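You operate a simulated robot arm through the tools that you are given. There is no shell and no other tool.

You run a simulated robot arm. Do the job below in one go: nothing can be reset, and whatever is moved stays where it is left.

## Task
Finish drying the green and purple baskets; shelve each one as it shows 0 g.
Fine: orange button first, teal for the one still wet; move nothing while the yellow lamp is lit; each on its ring.
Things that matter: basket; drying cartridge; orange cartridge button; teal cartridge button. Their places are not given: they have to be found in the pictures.

The check looks at the end state, three seconds after you hand in, the way a careful person would. Anything else that was tipped, shoved, dropped, spilled or broken makes it a failure.

## Robot
A 7-joint arm with a two-finger parallel gripper, fixed in place. Base frame: the origin is on the floor under the middle of its stand, x ahead of it, y to its left, z up. Readings come in mm, degrees, newtons and seconds.
It reaches about 1372 mm from its shoulder. Its first joint turns from -149.0 to 149.0 degrees. Payload 3.43 kg.
The TCP is the grasp point between the finger pads, 30 mm short of the fingertips. In the tool frame z runs along the fingers and y along their closing line. Largest opening 94 mm; finger width 28, thickness 10; the body of the gripper, 50 by 96 mm, starts 55 mm behind the TCP.
Orientation is told as [roll, pitch, yaw] about the base's x, y, z axes, in that order, counted from this pose: with the fingers straight down and closing along the base's y, the tool's x points along the base's -x, its y along +y and its z along -z.

## Interface
- The arm moves only by the tool send_rows. Its argument "plan" is a list of rows, each a list of 7 numbers: the finger opening in mm, from 0 to 94, then the shift along the tool's x, y, z in units of 50 mm (1.0 is 50 mm), then the turn, a rotation vector about the tool's x, y, z in units of 5 degrees (1.0 is 5 degrees). In form: [[jaw, x, y, z, rx, ry, rz], ...]. A call has 1 to 20 rows; each row shifts and turns the commanded pose from where the row before left it, along the tool's axes as they then stand. A call with a number of a shift or a turn outside -1 to 1 is refused whole. Rows are played at 5 a second. More than 50 mm and 8.6 degrees between two rows, or a gripper value outside its range, and nothing of the call is played. A pose out of reach is approached as far as the arm can. The call stops where the force on the tool passes 90 N (or 10 N more than at its start, if that is more) or the arm is blocked; 0.2 s more then pass. Each finger travels about 45 mm/s and halts on what it meets, pressing with about 40 N; the grip force reading is that of the motor and also rises with nothing between the fingers. The clock runs only during rows and for 0.2 s after the last one: add rows that do not move to give the fingers time. It gives the time, the measured TCP pose, the force on the tool (base axes), the opening and the grip force at its end, in the units of the frame above (readings bear some noise), with the torque about the TCP (base axes, N m) and any sound that the robot's microphone picked up.
- Cameras (640 x 400 px; columns grow to the right, rows downward): "scene" is fixed at [399.7, 649.5, 1532]; the picture's right is [-0.98, 0.19, 0.00], its down [0.08, 0.42, -0.90] and it looks along [-0.17, -0.89, -0.43] (base axes); focal length 314 px, centre (320, 200). "wrist" rides on the gripper at [76, 14, -103] in the tool frame; the picture's right is [-0.18, 0.98, 0.00], its down [-0.75, -0.14, -0.64] and it looks along [-0.63, -0.12, 0.77] (tool axes); focal length 243 px, centre (320, 200).
- capture(camera): a new picture of that camera. It takes no simulated time.
- point_at(camera, pixels): for up to 12 pixels [column, row] of the newest picture of that camera ("zoom" is the newest enlarged one), the place [x, y, z] in the base frame of the surface seen there, good to about 2 mm. It takes no simulated time.
- close_up(camera, box): a new picture of the part [left, top, right, bottom] of that camera's present view, enlarged. It takes no simulated time.
- close_job(): hands the job in; it is judged then, once.

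Open the gripper and draw the arm clear of the work before you hand the job in, unless the task says otherwise.

The tools are called after ">>>" as name(argument=value, ...) on one line, values as JSON. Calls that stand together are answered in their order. send_rows: Moves the arm, as the interface text tells. Its arguments: {"type":"object","properties":{"plan":{"type":"array"}},"required":["plan"]} The other tools are called the same way: capture (camera) takes a picture; point_at (camera, pixels) gives the place of the surface under pixels of a picture; close_up (camera, box) takes an enlarged picture of a part of a camera's view; close_job () hands the job in.

At the start:

```text
t: 0.0
position: [284.8, -946.1, 1245.1]
tool_rot: [-0.1, 0.0, 0.1]
force: [-0.5, -0.5, 0.5]
wrist_torque: [0.02, 0.01, -0.01]
grip_width: 93.9
finger_force: 0.1
```

scene: 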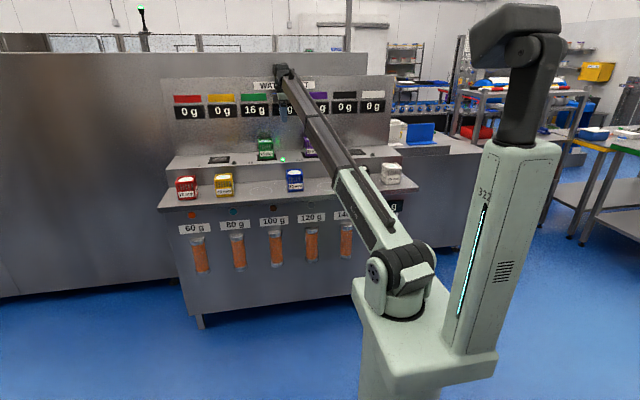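
wrist: 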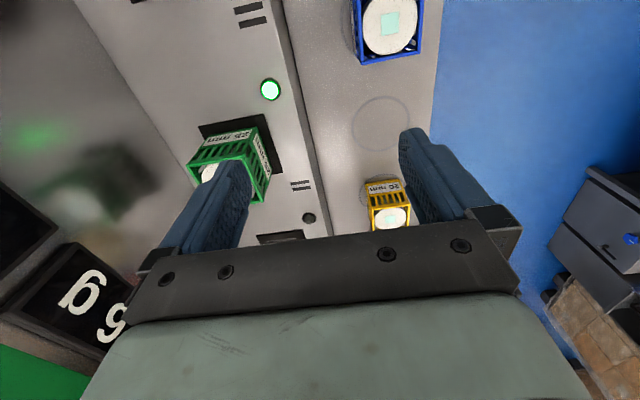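

The scene shows a water-display bench with baskets and a row of cartridges labelled 60 g to 140 g or so, partly hidden by the arm. I take enlarged pictures to read the labels, the displays and the buttons.

>>> close_up(camera="scene", box=[150, 70, 420, 180])

>>> close_up(camera="scene", box=[150, 160, 420, 300])

>>> capture(camera="wrist")

```text
2.37 times, centred on (285, 125) of scene
```

zoom: 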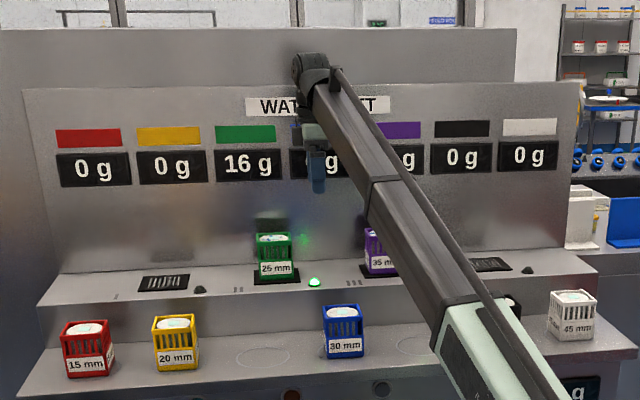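

```text
2.37 times, centred on (285, 230) of scene
```

zoom: 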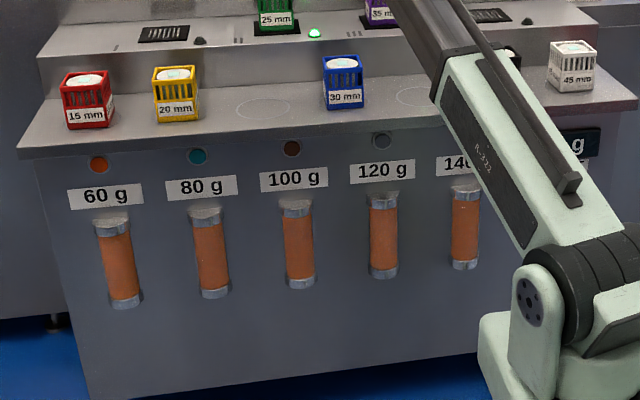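

```text
taken
```

wrist: 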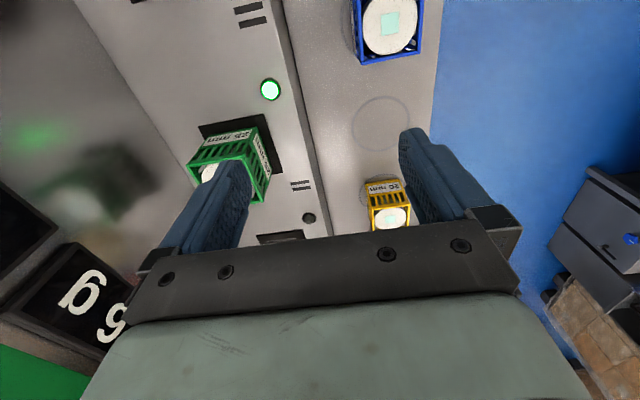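

Displays: green 16 g, blue and purple partly hidden by the arm. Green basket stands near zoom (275,255), purple near (380,250), on vents on the upper step. I measure the places of main features in the scene picture.

>>> close_up(camera="scene", box=[150, 120, 420, 290])

>>> point_at(camera="scene", pixels=[[191, 215], [234, 212], [273, 209], [311, 205], [265, 147], [308, 146], [282, 159], [262, 202], [325, 197], [201, 255], [387, 175], [295, 180]])

>>> point_at(camera="wrist", pixels=[[270, 90], [380, 122], [309, 218], [390, 215], [388, 25], [230, 165], [262, 198], [280, 168], [215, 125], [252, 15], [410, 125], [352, 120]])

```text
2.35 times, centred on (285, 205) of scene
```

zoom: 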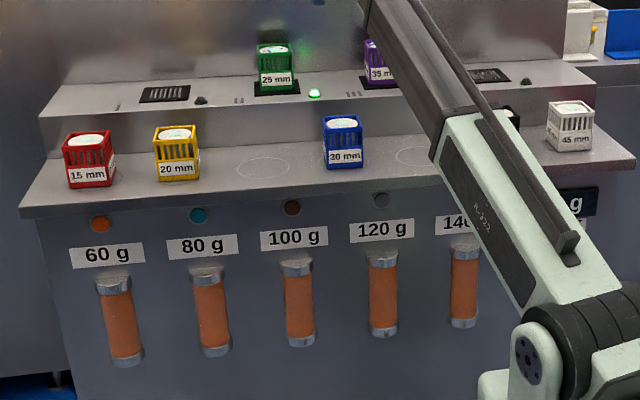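

```text
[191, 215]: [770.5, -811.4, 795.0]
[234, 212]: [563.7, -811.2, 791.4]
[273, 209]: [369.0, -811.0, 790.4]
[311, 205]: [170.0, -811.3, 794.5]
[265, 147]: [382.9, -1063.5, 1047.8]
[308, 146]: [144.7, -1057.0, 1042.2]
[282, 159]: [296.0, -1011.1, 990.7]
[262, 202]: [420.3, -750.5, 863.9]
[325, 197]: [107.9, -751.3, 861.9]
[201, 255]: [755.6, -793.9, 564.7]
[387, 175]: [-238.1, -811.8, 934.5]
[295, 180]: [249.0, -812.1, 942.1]
```

```text
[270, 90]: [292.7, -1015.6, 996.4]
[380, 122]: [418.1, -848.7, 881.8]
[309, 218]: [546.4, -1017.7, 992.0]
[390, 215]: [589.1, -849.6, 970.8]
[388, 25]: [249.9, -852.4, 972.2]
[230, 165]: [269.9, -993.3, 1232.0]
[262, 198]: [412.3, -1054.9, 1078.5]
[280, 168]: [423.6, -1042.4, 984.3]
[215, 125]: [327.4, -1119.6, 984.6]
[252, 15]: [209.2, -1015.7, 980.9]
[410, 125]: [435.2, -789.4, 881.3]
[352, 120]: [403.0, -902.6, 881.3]
```

Shelf rings lie at z≈881, y≈-850; the upper step at z≈981; buttons on the front panel y≈-811 (orange x≈770, teal x≈564). I move the arm sideways toward -x and away from the bench, well above everything, to uncover the hidden middle part.

>>> send_rows(plan=[[94, 1, 0.6, 0, 0, 0, 0], [94, 1, 0.6, 0, 0, 0, 0], [94, 1, 0.6, 0, 0, 0, 0], [94, 1, 0.6, 0, 0, 0, 0], [94, 1, 0.6, 0, 0, 0, 0], [94, 1, 0.6, 0, 0, 0, 0], [94, 1, 0.6, 0, 0, 0, 0], [94, 1, 0.6, 0, 0, 0, 0], [94, 1, 0.6, 0, 0, 0, 0], [94, 1, 0.6, 0, 0, 0, 0]])

```text
refused: row 1 steps farther than a row can; nothing moved
```

The row length counts as a whole (max 50 mm), so I use shorter components.

>>> send_rows(plan=[[94, 0.85, 0.5, 0, 0, 0, 0], [94, 0.85, 0.5, 0, 0, 0, 0], [94, 0.85, 0.5, 0, 0, 0, 0], [94, 0.85, 0.5, 0, 0, 0, 0], [94, 0.85, 0.5, 0, 0, 0, 0], [94, 0.85, 0.5, 0, 0, 0, 0], [94, 0.85, 0.5, 0, 0, 0, 0], [94, 0.85, 0.5, 0, 0, 0, 0], [94, 0.85, 0.5, 0, 0, 0, 0], [94, 0.85, 0.5, 0, 0, 0, 0], [94, 0.85, 0.3, 0, 0, 0, 0], [94, 0.85, 0.3, 0, 0, 0, 0]])

>>> capture(camera="scene")

>>> capture(camera="wrist")

```text
t: 2.6
position: [-225.0, -704.7, 1165.2]
tool_rot: [-0.7, 0.2, 0.0]
force: [0.4, -0.2, 0.5]
wrist_torque: [0.02, -0.03, -0.01]
grip_width: 94.0
finger_force: 0.0
out of reach, approached as far as the arm can: row 2, 3, 4, 5, 6, 7, 8, 9, 10
```

```text
taken
```

scene: 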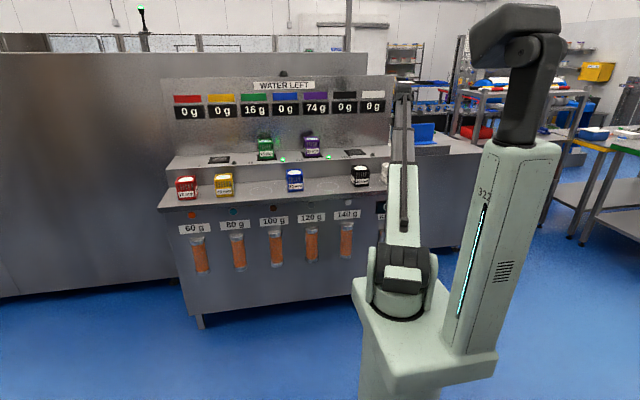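

```text
taken
```

wrist: 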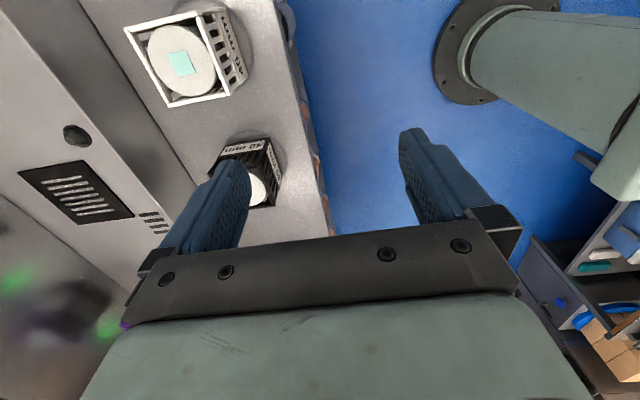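

Now the middle is visible: green 16 g, purple 74 g, two green lamps lit beside the two stations. I take close-ups to read all details.

>>> close_up(camera="scene", box=[160, 75, 400, 175])

>>> close_up(camera="scene", box=[160, 130, 290, 210])

>>> close_up(camera="scene", box=[270, 130, 400, 220])

>>> close_up(camera="scene", box=[160, 195, 400, 285])

```text
2.67 times, centred on (280, 125) of scene
```

zoom: 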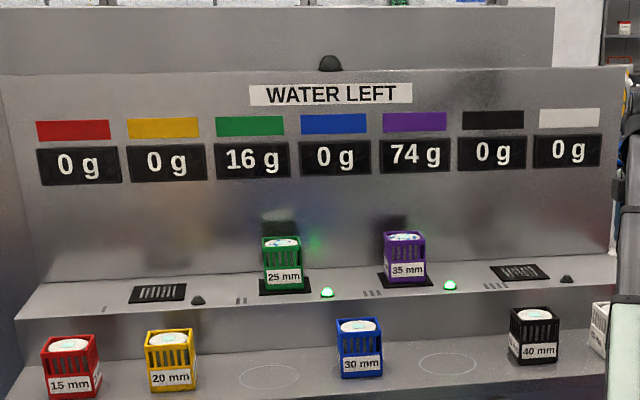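

```text
4.92 times, centred on (225, 170) of scene
```

zoom: 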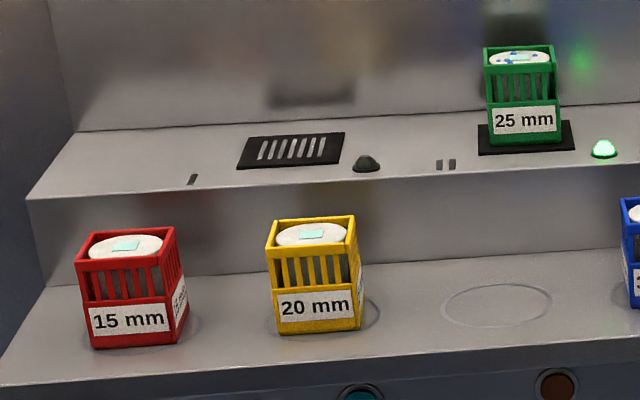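

```text
4.44 times, centred on (335, 175) of scene
```

zoom: 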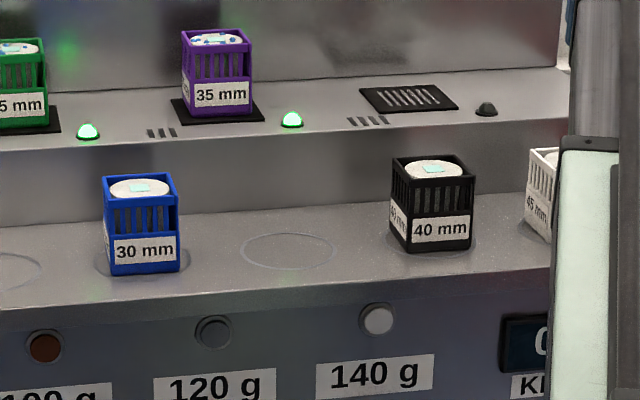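

```text
2.67 times, centred on (280, 240) of scene
```

zoom: 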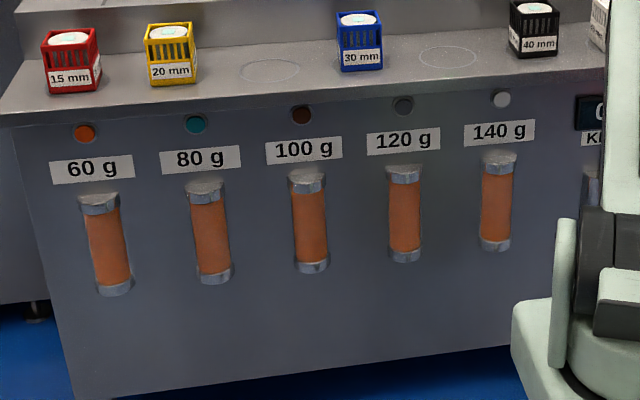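

Displays are clear: green 16 g, purple 74 g, the others 0 g; station marks I–IIII with green lamps at II and III; empty rings between yellow/blue (scene ~262,188) and between blue/black (~335,186). A dark dome sits on top of the panel (scene ~284,74), likely the yellow lamp. I measure baskets, rings, lamps and the robot's own surroundings.

>>> close_up(camera="scene", box=[240, 60, 370, 200])

>>> point_at(camera="scene", pixels=[[265, 160], [312, 158], [330, 157], [346, 215], [284, 74], [250, 105], [338, 186], [381, 207], [405, 330], [480, 250], [515, 50], [360, 185]])

>>> close_up(camera="scene", box=[240, 130, 340, 170])

>>> point_at(camera="zoom", pixels=[[110, 60], [110, 150], [210, 60], [210, 140], [160, 45], [410, 50], [410, 130], [510, 50], [510, 130], [460, 35], [160, 165], [460, 150]])

```text
2.86 times, centred on (305, 130) of scene
```

zoom: 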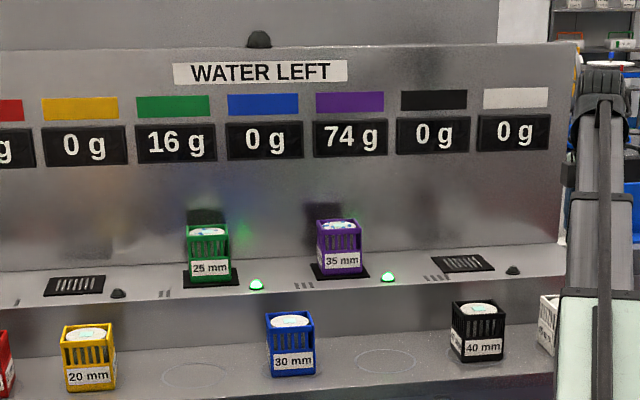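

```text
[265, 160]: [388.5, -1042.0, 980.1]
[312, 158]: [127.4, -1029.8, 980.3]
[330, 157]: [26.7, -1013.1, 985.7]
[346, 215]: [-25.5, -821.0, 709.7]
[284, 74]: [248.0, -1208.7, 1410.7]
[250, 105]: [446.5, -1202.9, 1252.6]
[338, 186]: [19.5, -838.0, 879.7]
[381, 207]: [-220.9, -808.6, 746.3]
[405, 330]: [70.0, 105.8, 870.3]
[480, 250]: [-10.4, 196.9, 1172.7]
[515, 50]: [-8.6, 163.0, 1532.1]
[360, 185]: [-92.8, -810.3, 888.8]
```

```text
6.40 times, centred on (290, 150) of scene
```

zoom: 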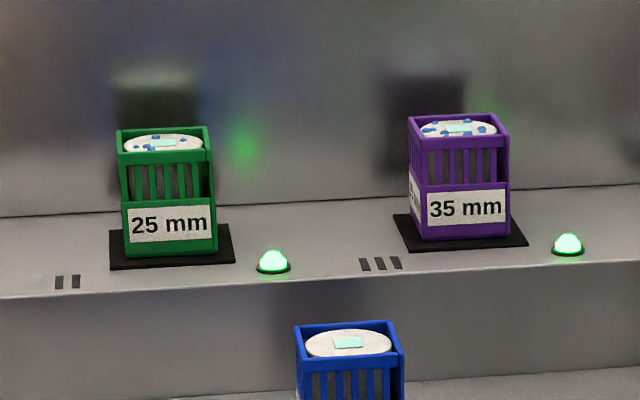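

```text
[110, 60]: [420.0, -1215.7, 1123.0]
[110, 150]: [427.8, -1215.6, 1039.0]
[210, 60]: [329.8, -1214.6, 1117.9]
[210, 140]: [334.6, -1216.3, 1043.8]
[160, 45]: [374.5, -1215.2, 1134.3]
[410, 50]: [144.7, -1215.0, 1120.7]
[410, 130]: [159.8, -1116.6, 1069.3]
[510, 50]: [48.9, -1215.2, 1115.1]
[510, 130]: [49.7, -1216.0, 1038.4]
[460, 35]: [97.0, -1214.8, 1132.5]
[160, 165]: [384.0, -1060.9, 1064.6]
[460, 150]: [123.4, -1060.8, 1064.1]
```

The dome on top of the panel is at (248,-1209,1411), lamps and baskets are located. Now I carry the arm, still high and in front of the shelf edge (y≈-750), over toward the orange button side (x≈770).

>>> send_rows(plan=[[94, -0.98, 0.15, 0, 0, 0, 0], [94, -0.98, 0.15, 0, 0, 0, 0], [94, -0.98, 0.15, 0, 0, 0, 0], [94, -0.98, 0, 0, 0, 0, 0]])

```text
t: 3.6
position: [-32.5, -694.4, 1136.3]
tool_rot: [-0.6, 0.1, 0.0]
force: [-0.4, -0.3, -0.9]
wrist_torque: [0.0, 0.01, 0.0]
grip_width: 93.8
finger_force: 0.0
out of reach, approached as far as the arm can: row 1, 2, 3, 4
```

The arm limits height this close to its base (it sagged to z≈1136), so I continue a little lower, still in front of the shelf.

>>> send_rows(plan=[[0, -0.9, 0.2, 0.3, 0, 0, 0], [0, -0.9, 0.2, 0.3, 0, 0, 0], [0, -0.9, 0.2, 0.3, 0, 0, 0], [0, -0.98, 0.1, 0, 0, 0, 0], [0, -0.98, 0.1, 0, 0, 0, 0], [0, -0.98, 0.1, 0, 0, 0, 0], [0, -0.98, 0.1, 0, 0, 0, 0], [0, -0.98, 0.1, 0, 0, 0, 0], [0, -0.98, 0.1, 0, 0, 0, 0], [0, -0.98, 0, 0, 0, 0, 0], [0, -0.98, 0, 0, 0, 0, 0], [0, -0.98, 0, 0, 0, 0, 0], [0, -0.98, 0, 0, 0, 0, 0], [0, -0.98, 0, 0, 0, 0, 0]])

>>> capture(camera="scene")

```text
t: 6.6
position: [641.2, -634.9, 1092.5]
tool_rot: [0.0, 0.0, 0.0]
force: [-0.7, 0.2, 1.0]
wrist_torque: [-0.01, -0.03, -0.06]
grip_width: 0.0
finger_force: 32.8
```

```text
taken
```

scene: 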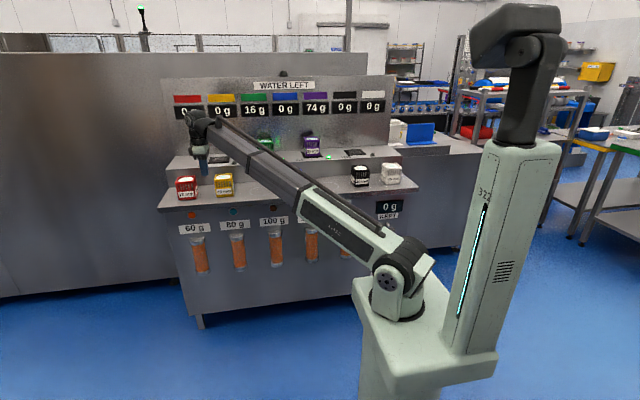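

A small display with a label shows at scene (389,208). I look at it enlarged.

>>> close_up(camera="scene", box=[360, 190, 420, 228])

>>> close_up(camera="scene", box=[160, 90, 250, 230])

>>> capture(camera="wrist")

```text
10.53 times, centred on (390, 209) of scene
```

zoom: 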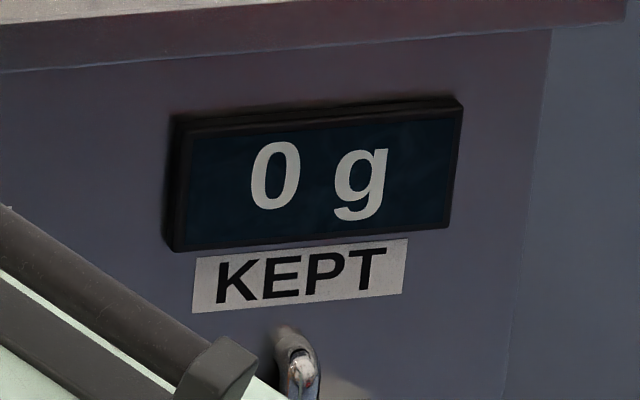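

```text
2.86 times, centred on (205, 160) of scene
```

zoom: 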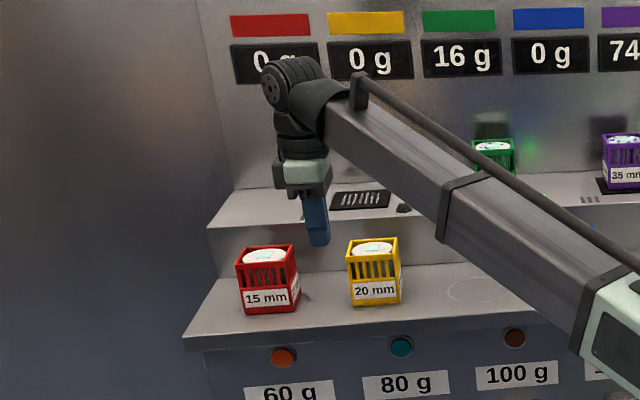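

```text
taken
```

wrist: 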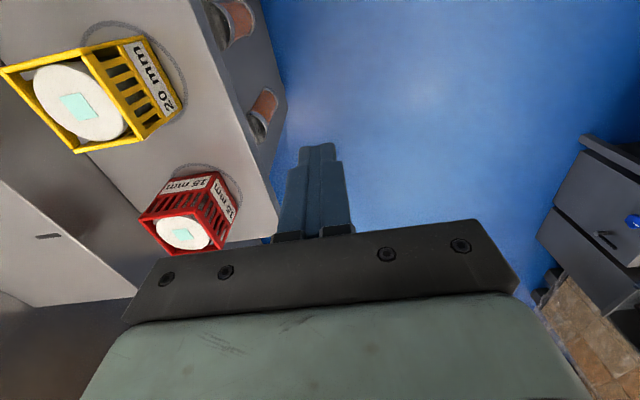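

The display reads "KEPT 0 g". Fingers are closed; I now turn the tool 90° about its x so the fingers point at the panel (base -y), staying in front of the shelf.

>>> send_rows(plan=[[0, 0, 0, 0, 1, 0, 0], [0, 0, 0, 0, 1, 0, 0], [0, 0, 0, 0, 1, 0, 0], [0, 0, 0, 0, 1, 0, 0], [0, 0, 0, 0, 1, 0, 0], [0, 0, 0, 0, 1, 0, 0], [0, 0, 0, 0, 1, 0, 0], [0, 0, 0, 0, 1, 0, 0], [0, 0, 0, 0, 1, 0, 0], [0, 0, 0, 0, 1, 0, 0], [0, 0, 0, 0, 1, 0, 0], [0, 0, 0, 0, 1, 0, 0], [0, 0, 0, 0, 1, 0, 0], [0, 0, 0, 0, 1, 0, 0], [0, 0, 0, 0, 1, 0, 0], [0, 0, 0, 0, 1, 0, 0], [0, 0, 0, 0, 1, 0, 0], [0, 0, 0, 0, 1, 0, 0]])

```text
t: 10.4
position: [639.6, -636.4, 1093.4]
tool_rot: [-90.1, 0.1, -0.1]
force: [0.3, -0.1, 0.8]
wrist_torque: [0.0, 0.01, 0.0]
grip_width: 0.1
finger_force: 32.8
```

The fingers point to -y now. I move to x≈770 and down in front of the panel, at y≈-636 (tips at -666, clear of the shelf edge).

>>> send_rows(plan=[[0, -0.44, 0.86, 0, 0, 0, 0], [0, -0.44, 0.86, 0, 0, 0, 0], [0, -0.44, 0.86, 0, 0, 0, 0], [0, -0.44, 0.86, 0, 0, 0, 0], [0, -0.44, 0.86, 0, 0, 0, 0], [0, -0.42, 0.86, 0, 0, 0, 0], [0, 0, 0.8, 0, 0, 0, 0], [0, 0, 0, 0, 0, 0, 0]])

>>> capture(camera="wrist")

>>> capture(camera="scene")

```text
t: 12.2
position: [771.2, -634.9, 793.0]
tool_rot: [-90.0, 0.0, 0.0]
force: [0.0, 1.1, -0.3]
wrist_torque: [0.0, -0.02, -0.03]
grip_width: 0.0
finger_force: 32.8
```

```text
taken
```

wrist: 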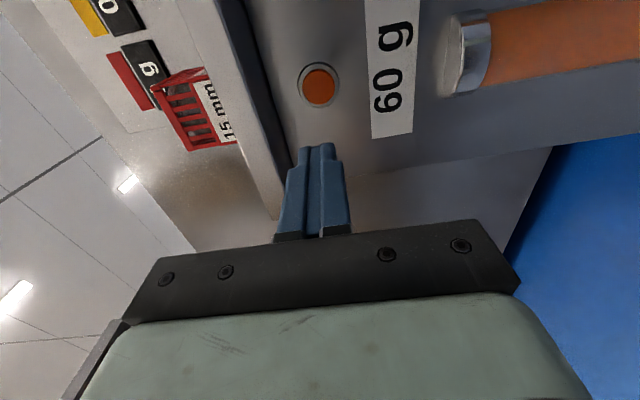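

```text
taken
```

scene: 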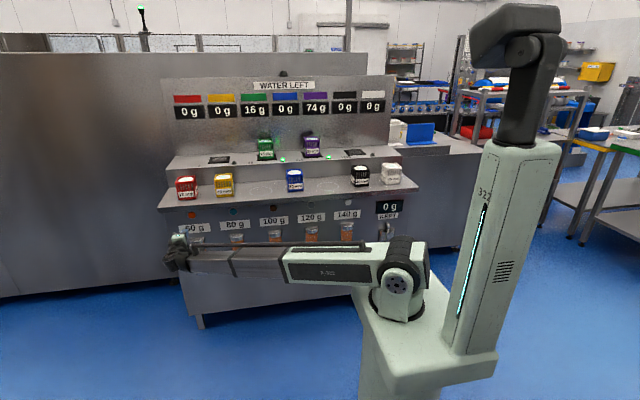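

The orange button is in view at wrist (319,86) and the scene camera has a free view of the displays. I measure the button and the shelf edge.

>>> point_at(camera="wrist", pixels=[[319, 86], [300, 86], [338, 86], [319, 68], [319, 104], [345, 86], [350, 60], [265, 100], [245, 100], [275, 130], [395, 30]])

>>> close_up(camera="wrist", box=[240, 30, 440, 250])

```text
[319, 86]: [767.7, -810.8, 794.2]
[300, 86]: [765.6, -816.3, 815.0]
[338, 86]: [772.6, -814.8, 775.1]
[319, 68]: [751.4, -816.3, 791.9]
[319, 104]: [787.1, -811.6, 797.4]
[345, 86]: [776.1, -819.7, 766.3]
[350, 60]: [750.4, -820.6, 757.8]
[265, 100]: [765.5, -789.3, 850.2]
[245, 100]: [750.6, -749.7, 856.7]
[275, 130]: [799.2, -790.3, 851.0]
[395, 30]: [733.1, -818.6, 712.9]
```

```text
1.82 times, centred on (340, 140) of wrist
```

zoom: 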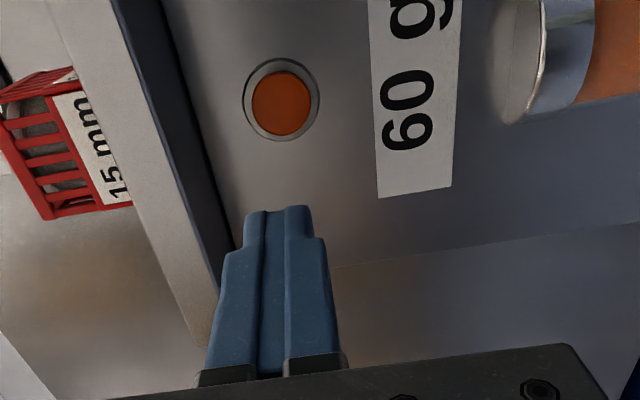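

Button centre is (768.5,-811,794.5), panel y≈-820, shelf underside z≈850 with its front edge at y≈-750. I line up and advance to a few mm before contact.

>>> send_rows(plan=[[0, 0.05, -0.03, 0.9, 0, 0, 0], [0, 0, 0, 0.9, 0, 0, 0], [0, 0, 0, 0.6, 0, 0, 0], [0, 0, 0, 0.34, 0, 0, 0], [0, 0, 0, 0, 0, 0, 0]])

>>> close_up(camera="wrist", box=[240, 30, 440, 250])

```text
t: 13.4
position: [769.7, -773.8, 796.8]
tool_rot: [-90.0, 0.0, 0.0]
force: [0.1, 0.2, -0.4]
wrist_torque: [0.02, 0.01, -0.03]
grip_width: 0.1
finger_force: 32.7
```

```text
1.82 times, centred on (340, 140) of wrist
```

zoom: 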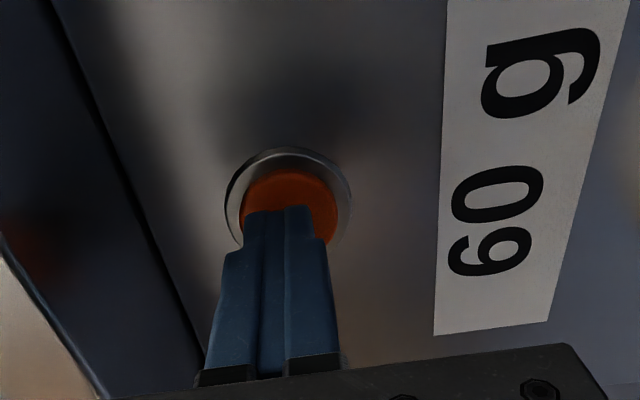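

The tip is right before the orange button, a hair high. I correct 1.5 mm and press in small steps, then release about 20 mm and stand still.

>>> send_rows(plan=[[0, 0, 0.03, 0.1, 0, 0, 0], [0, 0, 0, 0.08, 0, 0, 0], [0, 0, 0, 0.04, 0, 0, 0]])

>>> capture(camera="scene")

>>> close_up(camera="scene", box=[160, 60, 400, 215])

```text
t: 14.2
position: [768.8, -784.0, 794.9]
tool_rot: [-90.1, -0.1, 0.1]
force: [1.6, 3.0, 0.3]
wrist_torque: [-0.04, 0.0, 0.03]
grip_width: 0.0
finger_force: 33.1
```

```text
taken
```

scene: 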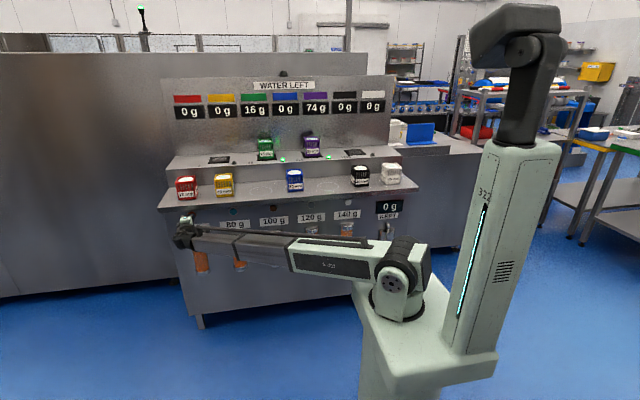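

```text
2.58 times, centred on (280, 138) of scene
```

zoom: 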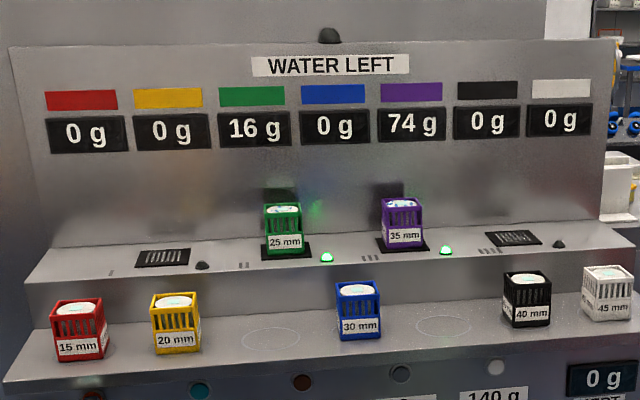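

Contact force is 3 N, no lamp yet. I press a little deeper.

>>> send_rows(plan=[[0, 0, 0, 0.05, 0, 0, 0]])

>>> close_up(camera="scene", box=[160, 60, 400, 215])

```text
t: 14.6
position: [767.6, -786.0, 795.7]
tool_rot: [-90.0, 0.0, 0.1]
force: [0.8, 6.7, 0.6]
wrist_torque: [0.01, 0.02, 0.0]
grip_width: 0.0
finger_force: 33.1
heard: click
```

```text
2.58 times, centred on (280, 138) of scene
```

zoom: 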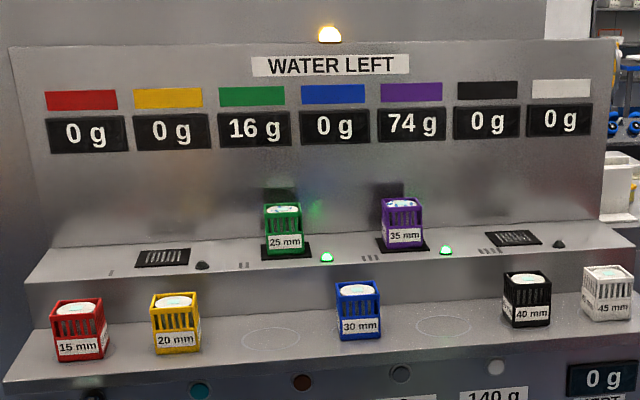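

Click heard and the yellow lamp on top of the panel is lit. I hold entirely still and watch.

>>> send_rows(plan=[[0, 0, 0, 0, 0, 0, 0], [0, 0, 0, 0, 0, 0, 0], [0, 0, 0, 0, 0, 0, 0], [0, 0, 0, 0, 0, 0, 0], [0, 0, 0, 0, 0, 0, 0]])

>>> close_up(camera="scene", box=[160, 60, 400, 215])

```text
t: 15.8
position: [769.0, -786.1, 795.4]
tool_rot: [-90.2, 0.0, 0.0]
force: [0.4, 6.7, -1.3]
wrist_torque: [0.07, 0.01, 0.01]
grip_width: 0.1
finger_force: 32.7
```

```text
2.58 times, centred on (280, 138) of scene
```

zoom: 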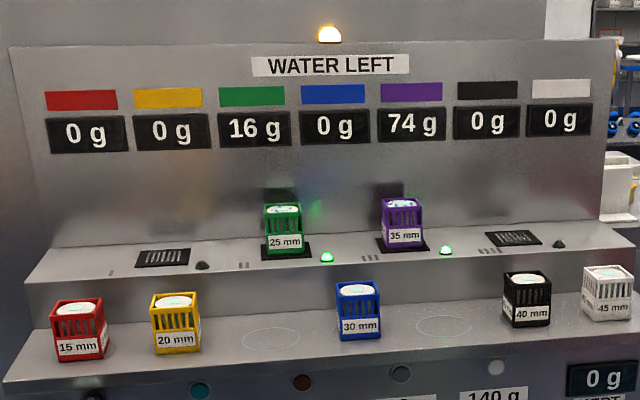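

The lamp is still lit with unchanged values. I keep waiting without moving.

>>> send_rows(plan=[[0, 0, 0, 0, 0, 0, 0], [0, 0, 0, 0, 0, 0, 0], [0, 0, 0, 0, 0, 0, 0], [0, 0, 0, 0, 0, 0, 0], [0, 0, 0, 0, 0, 0, 0], [0, 0, 0, 0, 0, 0, 0], [0, 0, 0, 0, 0, 0, 0], [0, 0, 0, 0, 0, 0, 0], [0, 0, 0, 0, 0, 0, 0], [0, 0, 0, 0, 0, 0, 0]])

>>> close_up(camera="scene", box=[160, 60, 400, 215])

```text
t: 18.0
position: [768.4, -785.7, 794.7]
tool_rot: [-90.1, 0.0, 0.0]
force: [-0.5, 7.4, -1.5]
wrist_torque: [0.05, 0.02, 0.0]
grip_width: 0.0
finger_force: 32.8
```

```text
2.58 times, centred on (280, 138) of scene
```

zoom: 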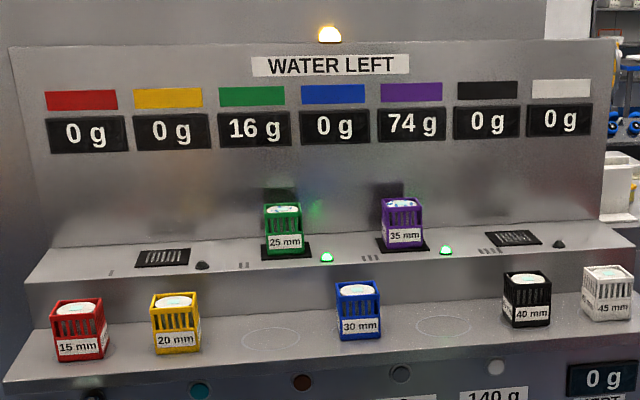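

Still lit at t = 18 s; I wait further, motionless.

>>> send_rows(plan=[[0, 0, 0, 0, 0, 0, 0], [0, 0, 0, 0, 0, 0, 0], [0, 0, 0, 0, 0, 0, 0], [0, 0, 0, 0, 0, 0, 0], [0, 0, 0, 0, 0, 0, 0], [0, 0, 0, 0, 0, 0, 0], [0, 0, 0, 0, 0, 0, 0], [0, 0, 0, 0, 0, 0, 0], [0, 0, 0, 0, 0, 0, 0], [0, 0, 0, 0, 0, 0, 0]])

>>> close_up(camera="scene", box=[160, 60, 400, 215])

```text
t: 20.2
position: [768.7, -785.4, 795.0]
tool_rot: [-90.0, 0.0, 0.0]
force: [-0.9, 8.9, -2.2]
wrist_torque: [0.07, 0.0, -0.03]
grip_width: 0.0
finger_force: 33.5
```

```text
2.58 times, centred on (280, 138) of scene
```

zoom: 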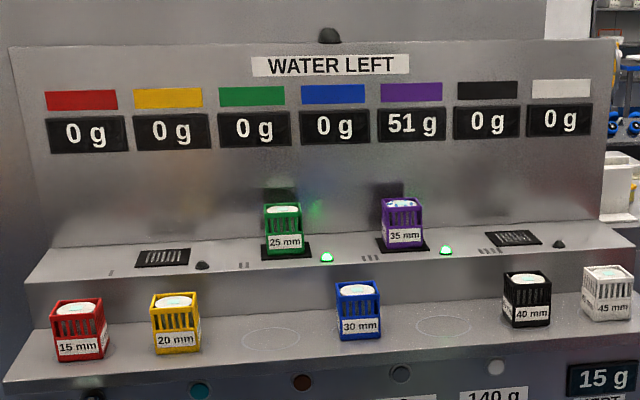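

The lamp has gone out: green shows 0 g, purple 51 g, KEPT 15 g. Now I release the button by drawing straight back, then rise in front of the shelf.

>>> send_rows(plan=[[0, 0, 0, -0.5, 0, 0, 0], [0, 0, 0, -1, 0, 0, 0], [0, 0, 0, -1, 0, 0, 0], [0, 0, 0, -0.6, 0, 0, 0], [40, 0.3, -0.9, 0, 0, 0, 0], [60, 0.3, -0.9, 0, 0, 0, 0], [94, 0.3, -0.9, 0, 0, 0, 0], [94, 0.3, -0.9, 0, 0, 0, 0], [94, 0.3, -0.9, 0, 0, 0, 0], [94, 0.3, -0.9, 0, 0, 0, 0], [94, 0.3, -0.9, 0, 0, 0, 0]])

>>> close_up(camera="scene", box=[160, 60, 400, 215])

```text
t: 22.6
position: [661.5, -628.8, 1108.8]
tool_rot: [-90.1, 0.0, 0.0]
force: [0.3, 0.2, -0.4]
wrist_torque: [0.01, -0.01, 0.02]
grip_width: 93.9
finger_force: 0.0
```

```text
2.58 times, centred on (280, 138) of scene
```

zoom: 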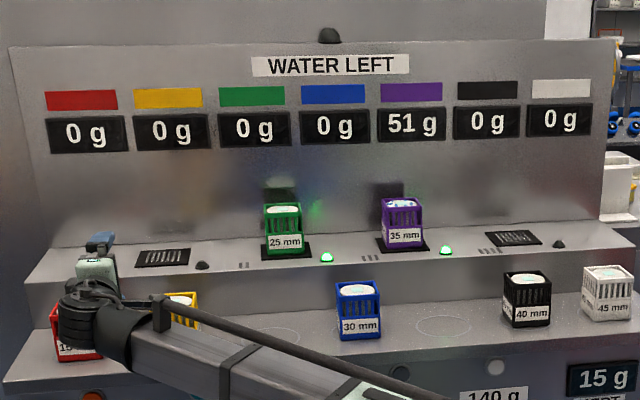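

The release triggered nothing and the lamp stays dark. I turn the tool back to fingers-down at this safe place.

>>> send_rows(plan=[[94, 0, 0, 0, -1, 0, 0], [94, 0, 0, 0, -1, 0, 0], [94, 0, 0, 0, -1, 0, 0], [94, 0, 0, 0, -1, 0, 0], [94, 0, 0, 0, -1, 0, 0], [94, 0, 0, 0, -1, 0, 0], [94, 0, 0, 0, -1, 0, 0], [94, 0, 0, 0, -1, 0, 0], [94, 0, 0, 0, -1, 0, 0], [94, 0, 0, 0, -1, 0, 0], [94, 0, 0, 0, -1, 0, 0], [94, 0, 0, 0, -1, 0, 0], [94, 0, 0, 0, -1, 0, 0], [94, 0, 0, 0, -1, 0, 0], [94, 0, 0, 0, -1, 0, 0], [94, 0, 0, 0, -1, 0, 0], [94, 0, 0, 0, -1, 0, 0], [94, 0, 0, 0, -1, 0, 0]])

```text
t: 26.4
position: [664.6, -631.6, 1110.8]
tool_rot: [0.1, 0.0, 0.0]
force: [-0.9, 0.1, -0.7]
wrist_torque: [-0.01, -0.01, -0.02]
grip_width: 94.1
finger_force: 0.1
```

Fingers point down again. I move over toward the green station at height, to look at the basket from above.

>>> send_rows(plan=[[94, 0.4, -0.6, -0.6, 0, 0, 0], [94, 0.4, -0.6, -0.6, 0, 0, 0], [94, 0.4, -0.6, -0.6, 0, 0, 0], [94, 0.4, -0.6, -0.5, 0, 0, 0], [94, 0.5, -0.8, 0, 0, 0, 0], [94, 0.5, -0.8, 0, 0, 0, 0], [94, 0.5, -0.8, 0, 0, 0, 0], [94, 0.5, -0.8, 0, 0, 0, 0], [94, 0.5, -0.8, 0, 0, 0, 0], [94, 0.5, -0.8, 0, 0, 0, 0], [94, 0, 0, 0, 0, 0, 0]])

>>> capture(camera="wrist")

```text
t: 28.8
position: [432.6, -992.3, 1223.0]
tool_rot: [0.0, 0.0, 0.0]
force: [0.1, 0.5, -0.4]
wrist_torque: [0.0, 0.02, -0.02]
grip_width: 94.1
finger_force: 0.0
```

```text
taken
```

wrist: 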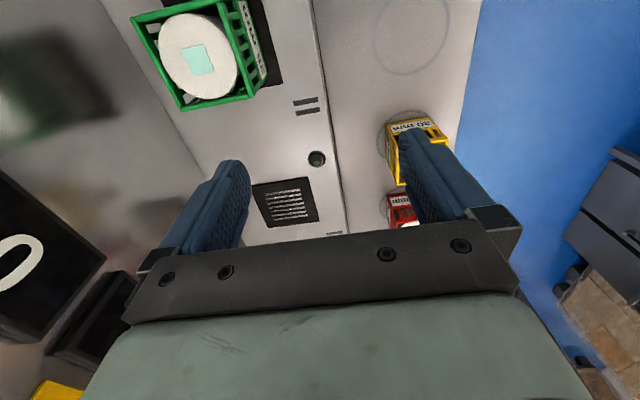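

The green basket is in view at wrist (200,55). I enlarge it to measure the top corners and its turn.

>>> close_up(camera="wrist", box=[110, 0, 310, 125])

```text
3.20 times, centred on (210, 62) of wrist
```

zoom: 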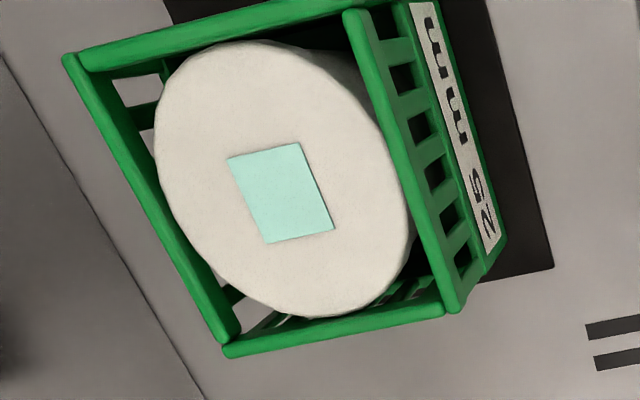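

>>> point_at(camera="zoom", pixels=[[75, 62], [350, 18], [450, 305], [230, 350], [210, 20], [335, 332], [150, 200], [400, 160], [280, 195], [495, 245], [440, 300], [545, 265]])

```text
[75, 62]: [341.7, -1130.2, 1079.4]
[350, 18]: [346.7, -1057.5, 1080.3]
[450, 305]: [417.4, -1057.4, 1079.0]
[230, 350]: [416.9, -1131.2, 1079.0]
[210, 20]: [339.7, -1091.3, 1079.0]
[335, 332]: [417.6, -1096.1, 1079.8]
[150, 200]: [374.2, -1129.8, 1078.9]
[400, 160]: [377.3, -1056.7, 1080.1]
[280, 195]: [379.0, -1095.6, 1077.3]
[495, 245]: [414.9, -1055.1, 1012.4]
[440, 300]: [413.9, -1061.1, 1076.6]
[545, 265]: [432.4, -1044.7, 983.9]
```

The green basket spans x 339–418, y -1133…-1055, top z 1079, square to the axes; centre (379,-1094). I move above its centre with the open gripper and check before going down.

>>> send_rows(plan=[[94, 0.36, -0.68, 0, 0, 0, 0], [94, 0.36, -0.68, 0, 0, 0, 0], [94, 0.35, -0.68, 0, 0, 0, 0], [94, 0, 0, 0, 0, 0, 0], [94, 0, 0, 0.9, 0, 0, 0], [94, 0, 0, 0.6, 0, 0, 0], [94, 0, 0, 0, 0, 0, 0]])

>>> capture(camera="wrist")

>>> close_up(camera="scene", box=[220, 90, 330, 180])

```text
t: 30.4
position: [366.4, -1052.0, 1134.6]
tool_rot: [0.0, 0.0, -0.1]
force: [0.4, 0.4, 0.3]
wrist_torque: [-0.02, -0.01, -0.04]
grip_width: 93.9
finger_force: 0.0
out of reach, approached as far as the arm can: row 2, 3
```

```text
taken
```

wrist: 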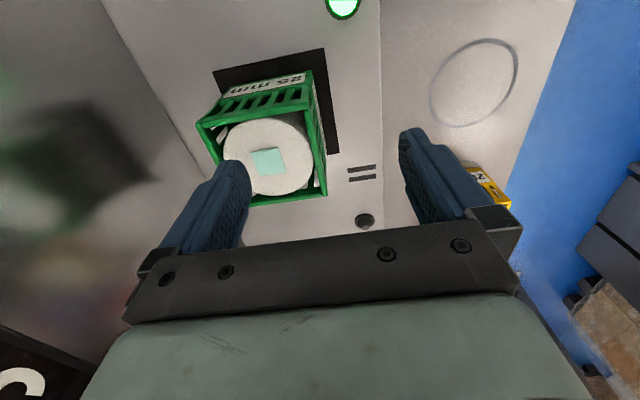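

```text
4.44 times, centred on (275, 135) of scene
```

zoom: 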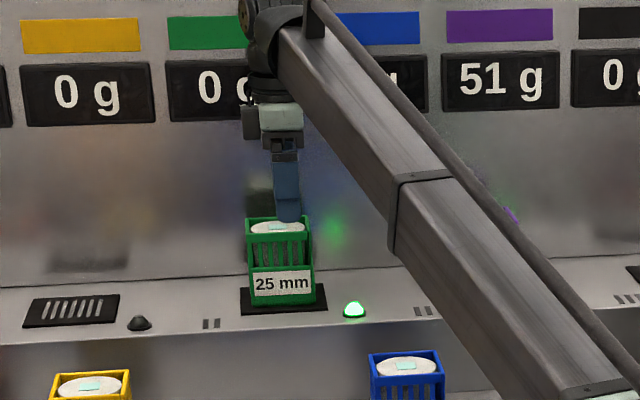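

At z 1223 the point was a little out of reach; lower now, the fingers are at z≈1105 above the basket, offset (-13,+42) mm. I move over the centre at this height.

>>> send_rows(plan=[[94, -0.13, -0.42, 0, 0, 0, 0], [94, -0.12, -0.42, 0, 0, 0, 0], [94, 0, 0, 0, 0, 0, 0]])

>>> capture(camera="wrist")

```text
t: 31.2
position: [375.1, -1075.9, 1132.7]
tool_rot: [-0.2, 0.0, 0.0]
force: [0.1, 0.1, -0.1]
wrist_torque: [0.01, 0.0, 0.01]
grip_width: 94.0
finger_force: 0.0
out of reach, approached as far as the arm can: row 2
```

```text
taken
```

wrist: 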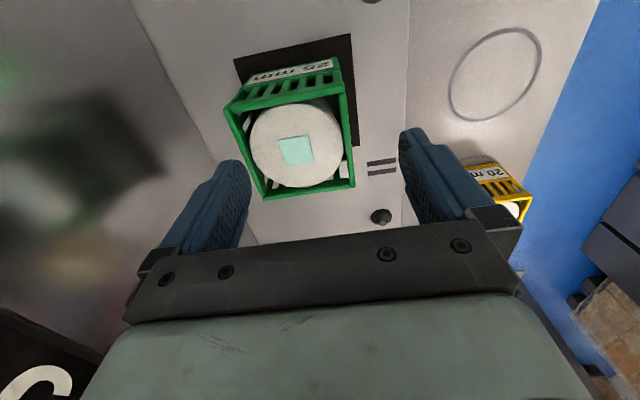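

Straight down, the basket centre lies right at the reach limit. I back off a little toward the robot and turn the gripper so it closes along x (camera on the robot's side), which also lets me lean the tool slightly for reach.

>>> send_rows(plan=[[94, 0, 0.8, -0.3, 0, 0, 0], [94, 0, 0.8, -0.3, 0, 0, 0], [94, 0, 0, 0, 0, 0, 1], [94, 0, 0, 0, 0, 0, 1], [94, 0, 0, 0, 0, 0, 1], [94, 0, 0, 0, 0, 0, 1], [94, 0, 0, 0, 0, 0, 1], [94, 0, 0, 0, 0, 0, 1], [94, 0, 0, 0, 0, 0, 0]])

```text
t: 33.2
position: [374.3, -995.3, 1160.4]
tool_rot: [0.0, 0.0, -30.2]
force: [-0.1, 0.7, 0.1]
wrist_torque: [-0.01, 0.01, -0.03]
grip_width: 93.9
finger_force: 0.0
```

Turning works as expected (yaw -30). I complete it to -90 and lean the tool 5° outward, staying at this place.

>>> send_rows(plan=[[94, 0, 0, 0, 0, 0, 1], [94, 0, 0, 0, 0, 0, 1], [94, 0, 0, 0, 0, 0, 1], [94, 0, 0, 0, 0, 0, 1], [94, 0, 0, 0, 0, 0, 1], [94, 0, 0, 0, 0, 0, 1], [94, 0, 0, 0, 0, 0, 1], [94, 0, 0, 0, 0, 0, 1], [94, 0, 0, 0, 0, 0, 1], [94, 0, 0, 0, 0, 0, 1], [94, 0, 0, 0, 0, 0, 1], [94, 0, 0, 0, 0, 0, 1], [94, 0, 0, 0, 0, -1, 0], [94, 0, 0, 0, 0, 0, 0]])

>>> capture(camera="wrist")

```text
t: 36.2
position: [374.4, -995.3, 1163.3]
tool_rot: [0.0, -4.9, -89.9]
force: [0.2, 0.4, 1.6]
wrist_torque: [-0.03, 0.03, 0.02]
grip_width: 94.1
finger_force: 0.0
```

```text
taken
```

wrist: 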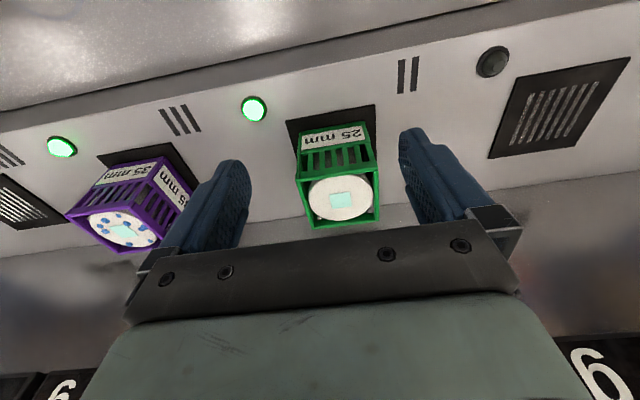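

Yaw is -90 with a 5° lean; both baskets are well in view. I measure the basket again in this picture to check the centre.

>>> close_up(camera="wrist", box=[260, 90, 420, 240])

>>> point_at(camera="wrist", pixels=[[297, 156], [371, 150], [305, 222], [375, 217], [302, 190], [376, 190], [340, 206], [335, 150]])

```text
2.67 times, centred on (340, 165) of wrist
```

zoom: 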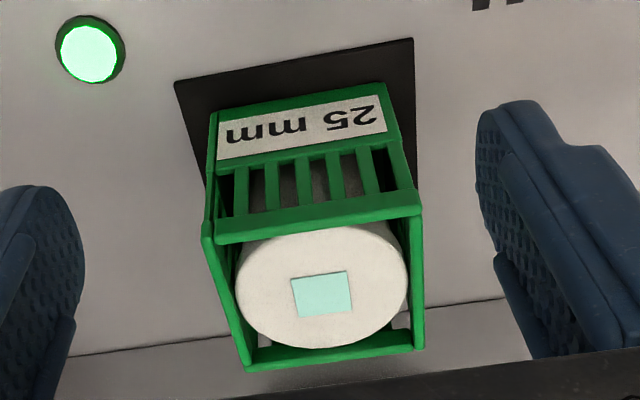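

```text
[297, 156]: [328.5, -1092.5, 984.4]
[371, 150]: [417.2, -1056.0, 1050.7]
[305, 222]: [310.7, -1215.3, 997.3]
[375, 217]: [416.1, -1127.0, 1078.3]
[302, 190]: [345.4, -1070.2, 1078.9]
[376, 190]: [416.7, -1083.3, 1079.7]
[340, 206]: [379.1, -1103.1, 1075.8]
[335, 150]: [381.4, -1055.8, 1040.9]
```

>>> point_at(camera="zoom", pixels=[[206, 240], [416, 207], [250, 360], [418, 340], [238, 330], [420, 270], [225, 300], [310, 228], [330, 350], [320, 295], [212, 130], [400, 100]])

```text
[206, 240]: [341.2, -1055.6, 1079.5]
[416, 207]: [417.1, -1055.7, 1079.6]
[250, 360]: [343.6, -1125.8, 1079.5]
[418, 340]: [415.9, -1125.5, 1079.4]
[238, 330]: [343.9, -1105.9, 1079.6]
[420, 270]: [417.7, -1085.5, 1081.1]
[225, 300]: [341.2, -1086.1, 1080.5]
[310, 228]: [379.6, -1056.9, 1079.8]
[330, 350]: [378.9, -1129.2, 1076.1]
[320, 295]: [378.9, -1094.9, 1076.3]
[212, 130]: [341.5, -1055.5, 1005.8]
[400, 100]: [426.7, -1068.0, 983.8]
```

Centre confirmed at (379.3,-1094), width ≈78 mm. I move over it with the tips about 15 mm above the rim.

>>> send_rows(plan=[[94, -0.64, 0.03, 0.31, 0, 0, 0], [94, -0.64, 0.03, 0.31, 0, 0, 0], [94, -0.63, 0.03, 0.31, 0, 0, 0], [94, 0, 0, 0, 0, 0, 0]])

>>> capture(camera="wrist")

>>> close_up(camera="scene", box=[220, 90, 330, 180])

```text
t: 37.2
position: [379.3, -1094.3, 1123.1]
tool_rot: [0.0, -5.0, -90.0]
force: [-0.5, 0.4, -0.4]
wrist_torque: [0.03, 0.0, -0.02]
grip_width: 93.9
finger_force: 0.1
```

```text
taken
```

wrist: 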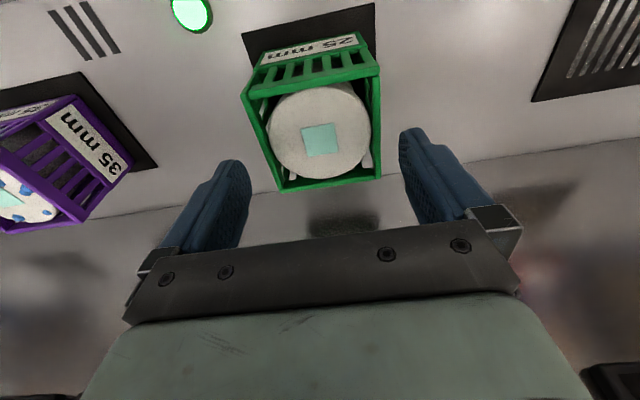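

```text
4.44 times, centred on (275, 135) of scene
```

zoom: 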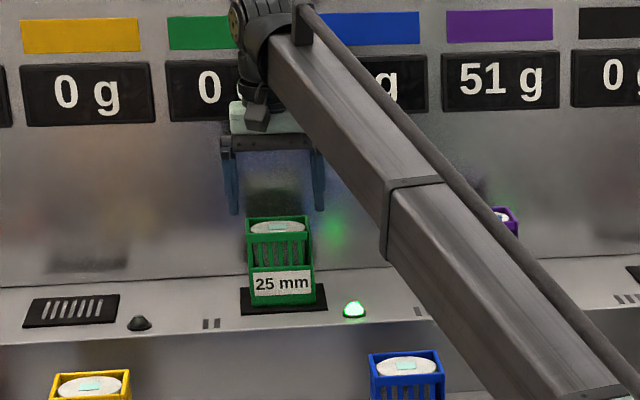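

Exactly above the basket. I go straight down in small steps to about z 1043 with the fingers either side.

>>> send_rows(plan=[[94, 0.035, 0, 0.4, 0, 0, 0], [94, 0.035, 0, 0.4, 0, 0, 0], [94, 0.035, 0, 0.4, 0, 0, 0], [94, 0, 0, 0, 0, 0, 0]])

>>> capture(camera="wrist")

>>> close_up(camera="scene", box=[220, 90, 330, 180])

```text
t: 38.2
position: [376.6, -1095.2, 1063.7]
tool_rot: [0.0, -5.0, -89.9]
force: [0.5, -0.4, -0.1]
wrist_torque: [-0.03, -0.01, -0.02]
grip_width: 93.9
finger_force: 0.0
```

```text
taken
```

wrist: 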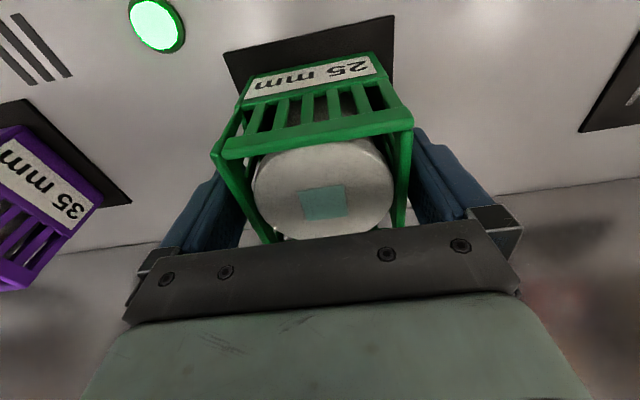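

```text
4.44 times, centred on (275, 135) of scene
```

zoom: 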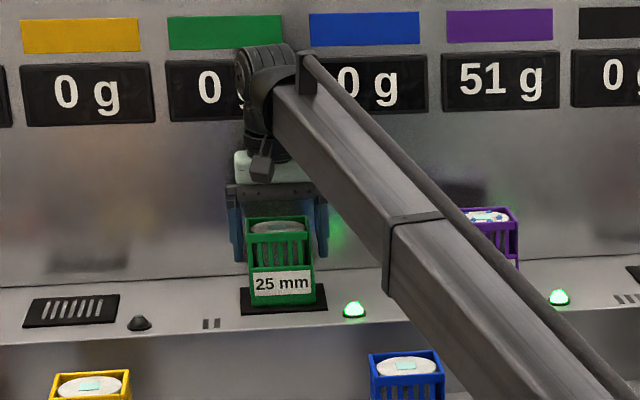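

The fingers straddle the basket freely with no force. I lower the last ~17 mm, then close on it and wait for the grip.

>>> send_rows(plan=[[94, 0.03, 0, 0.35, 0, 0, 0], [94, 0, 0, 0, 0, 0, 0], [60, 0, 0, 0, 0, 0, 0], [60, 0, 0, 0, 0, 0, 0], [60, 0, 0, 0, 0, 0, 0], [60, 0, 0, 0, 0, 0, 0]])

>>> capture(camera="wrist")

>>> close_up(camera="scene", box=[220, 60, 330, 180])

```text
t: 39.6
position: [380.5, -1093.7, 1046.1]
tool_rot: [0.1, -5.0, -89.9]
force: [4.2, 0.8, 0.3]
wrist_torque: [-0.05, -0.02, 0.05]
grip_width: 84.3
finger_force: 40.0
```

```text
taken
```

wrist: 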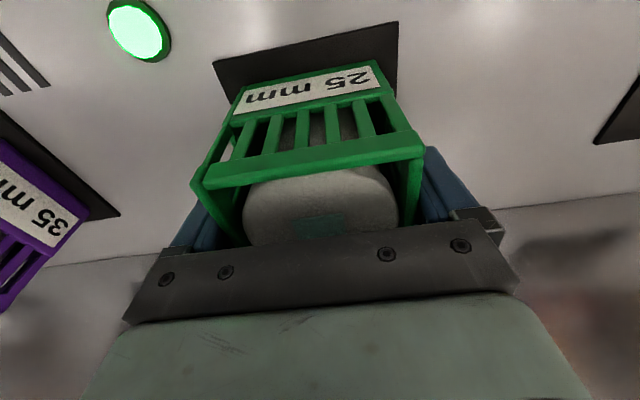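

```text
3.33 times, centred on (275, 120) of scene
```

zoom: 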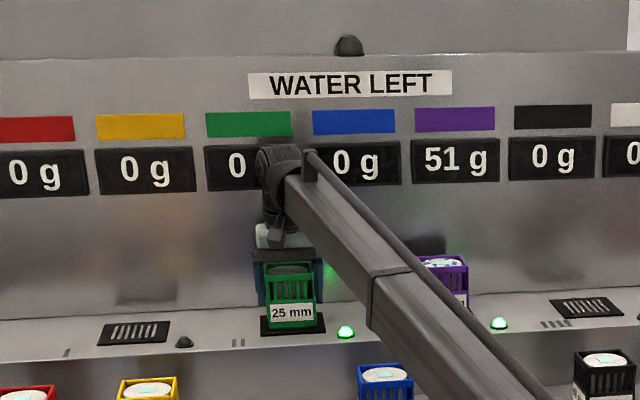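

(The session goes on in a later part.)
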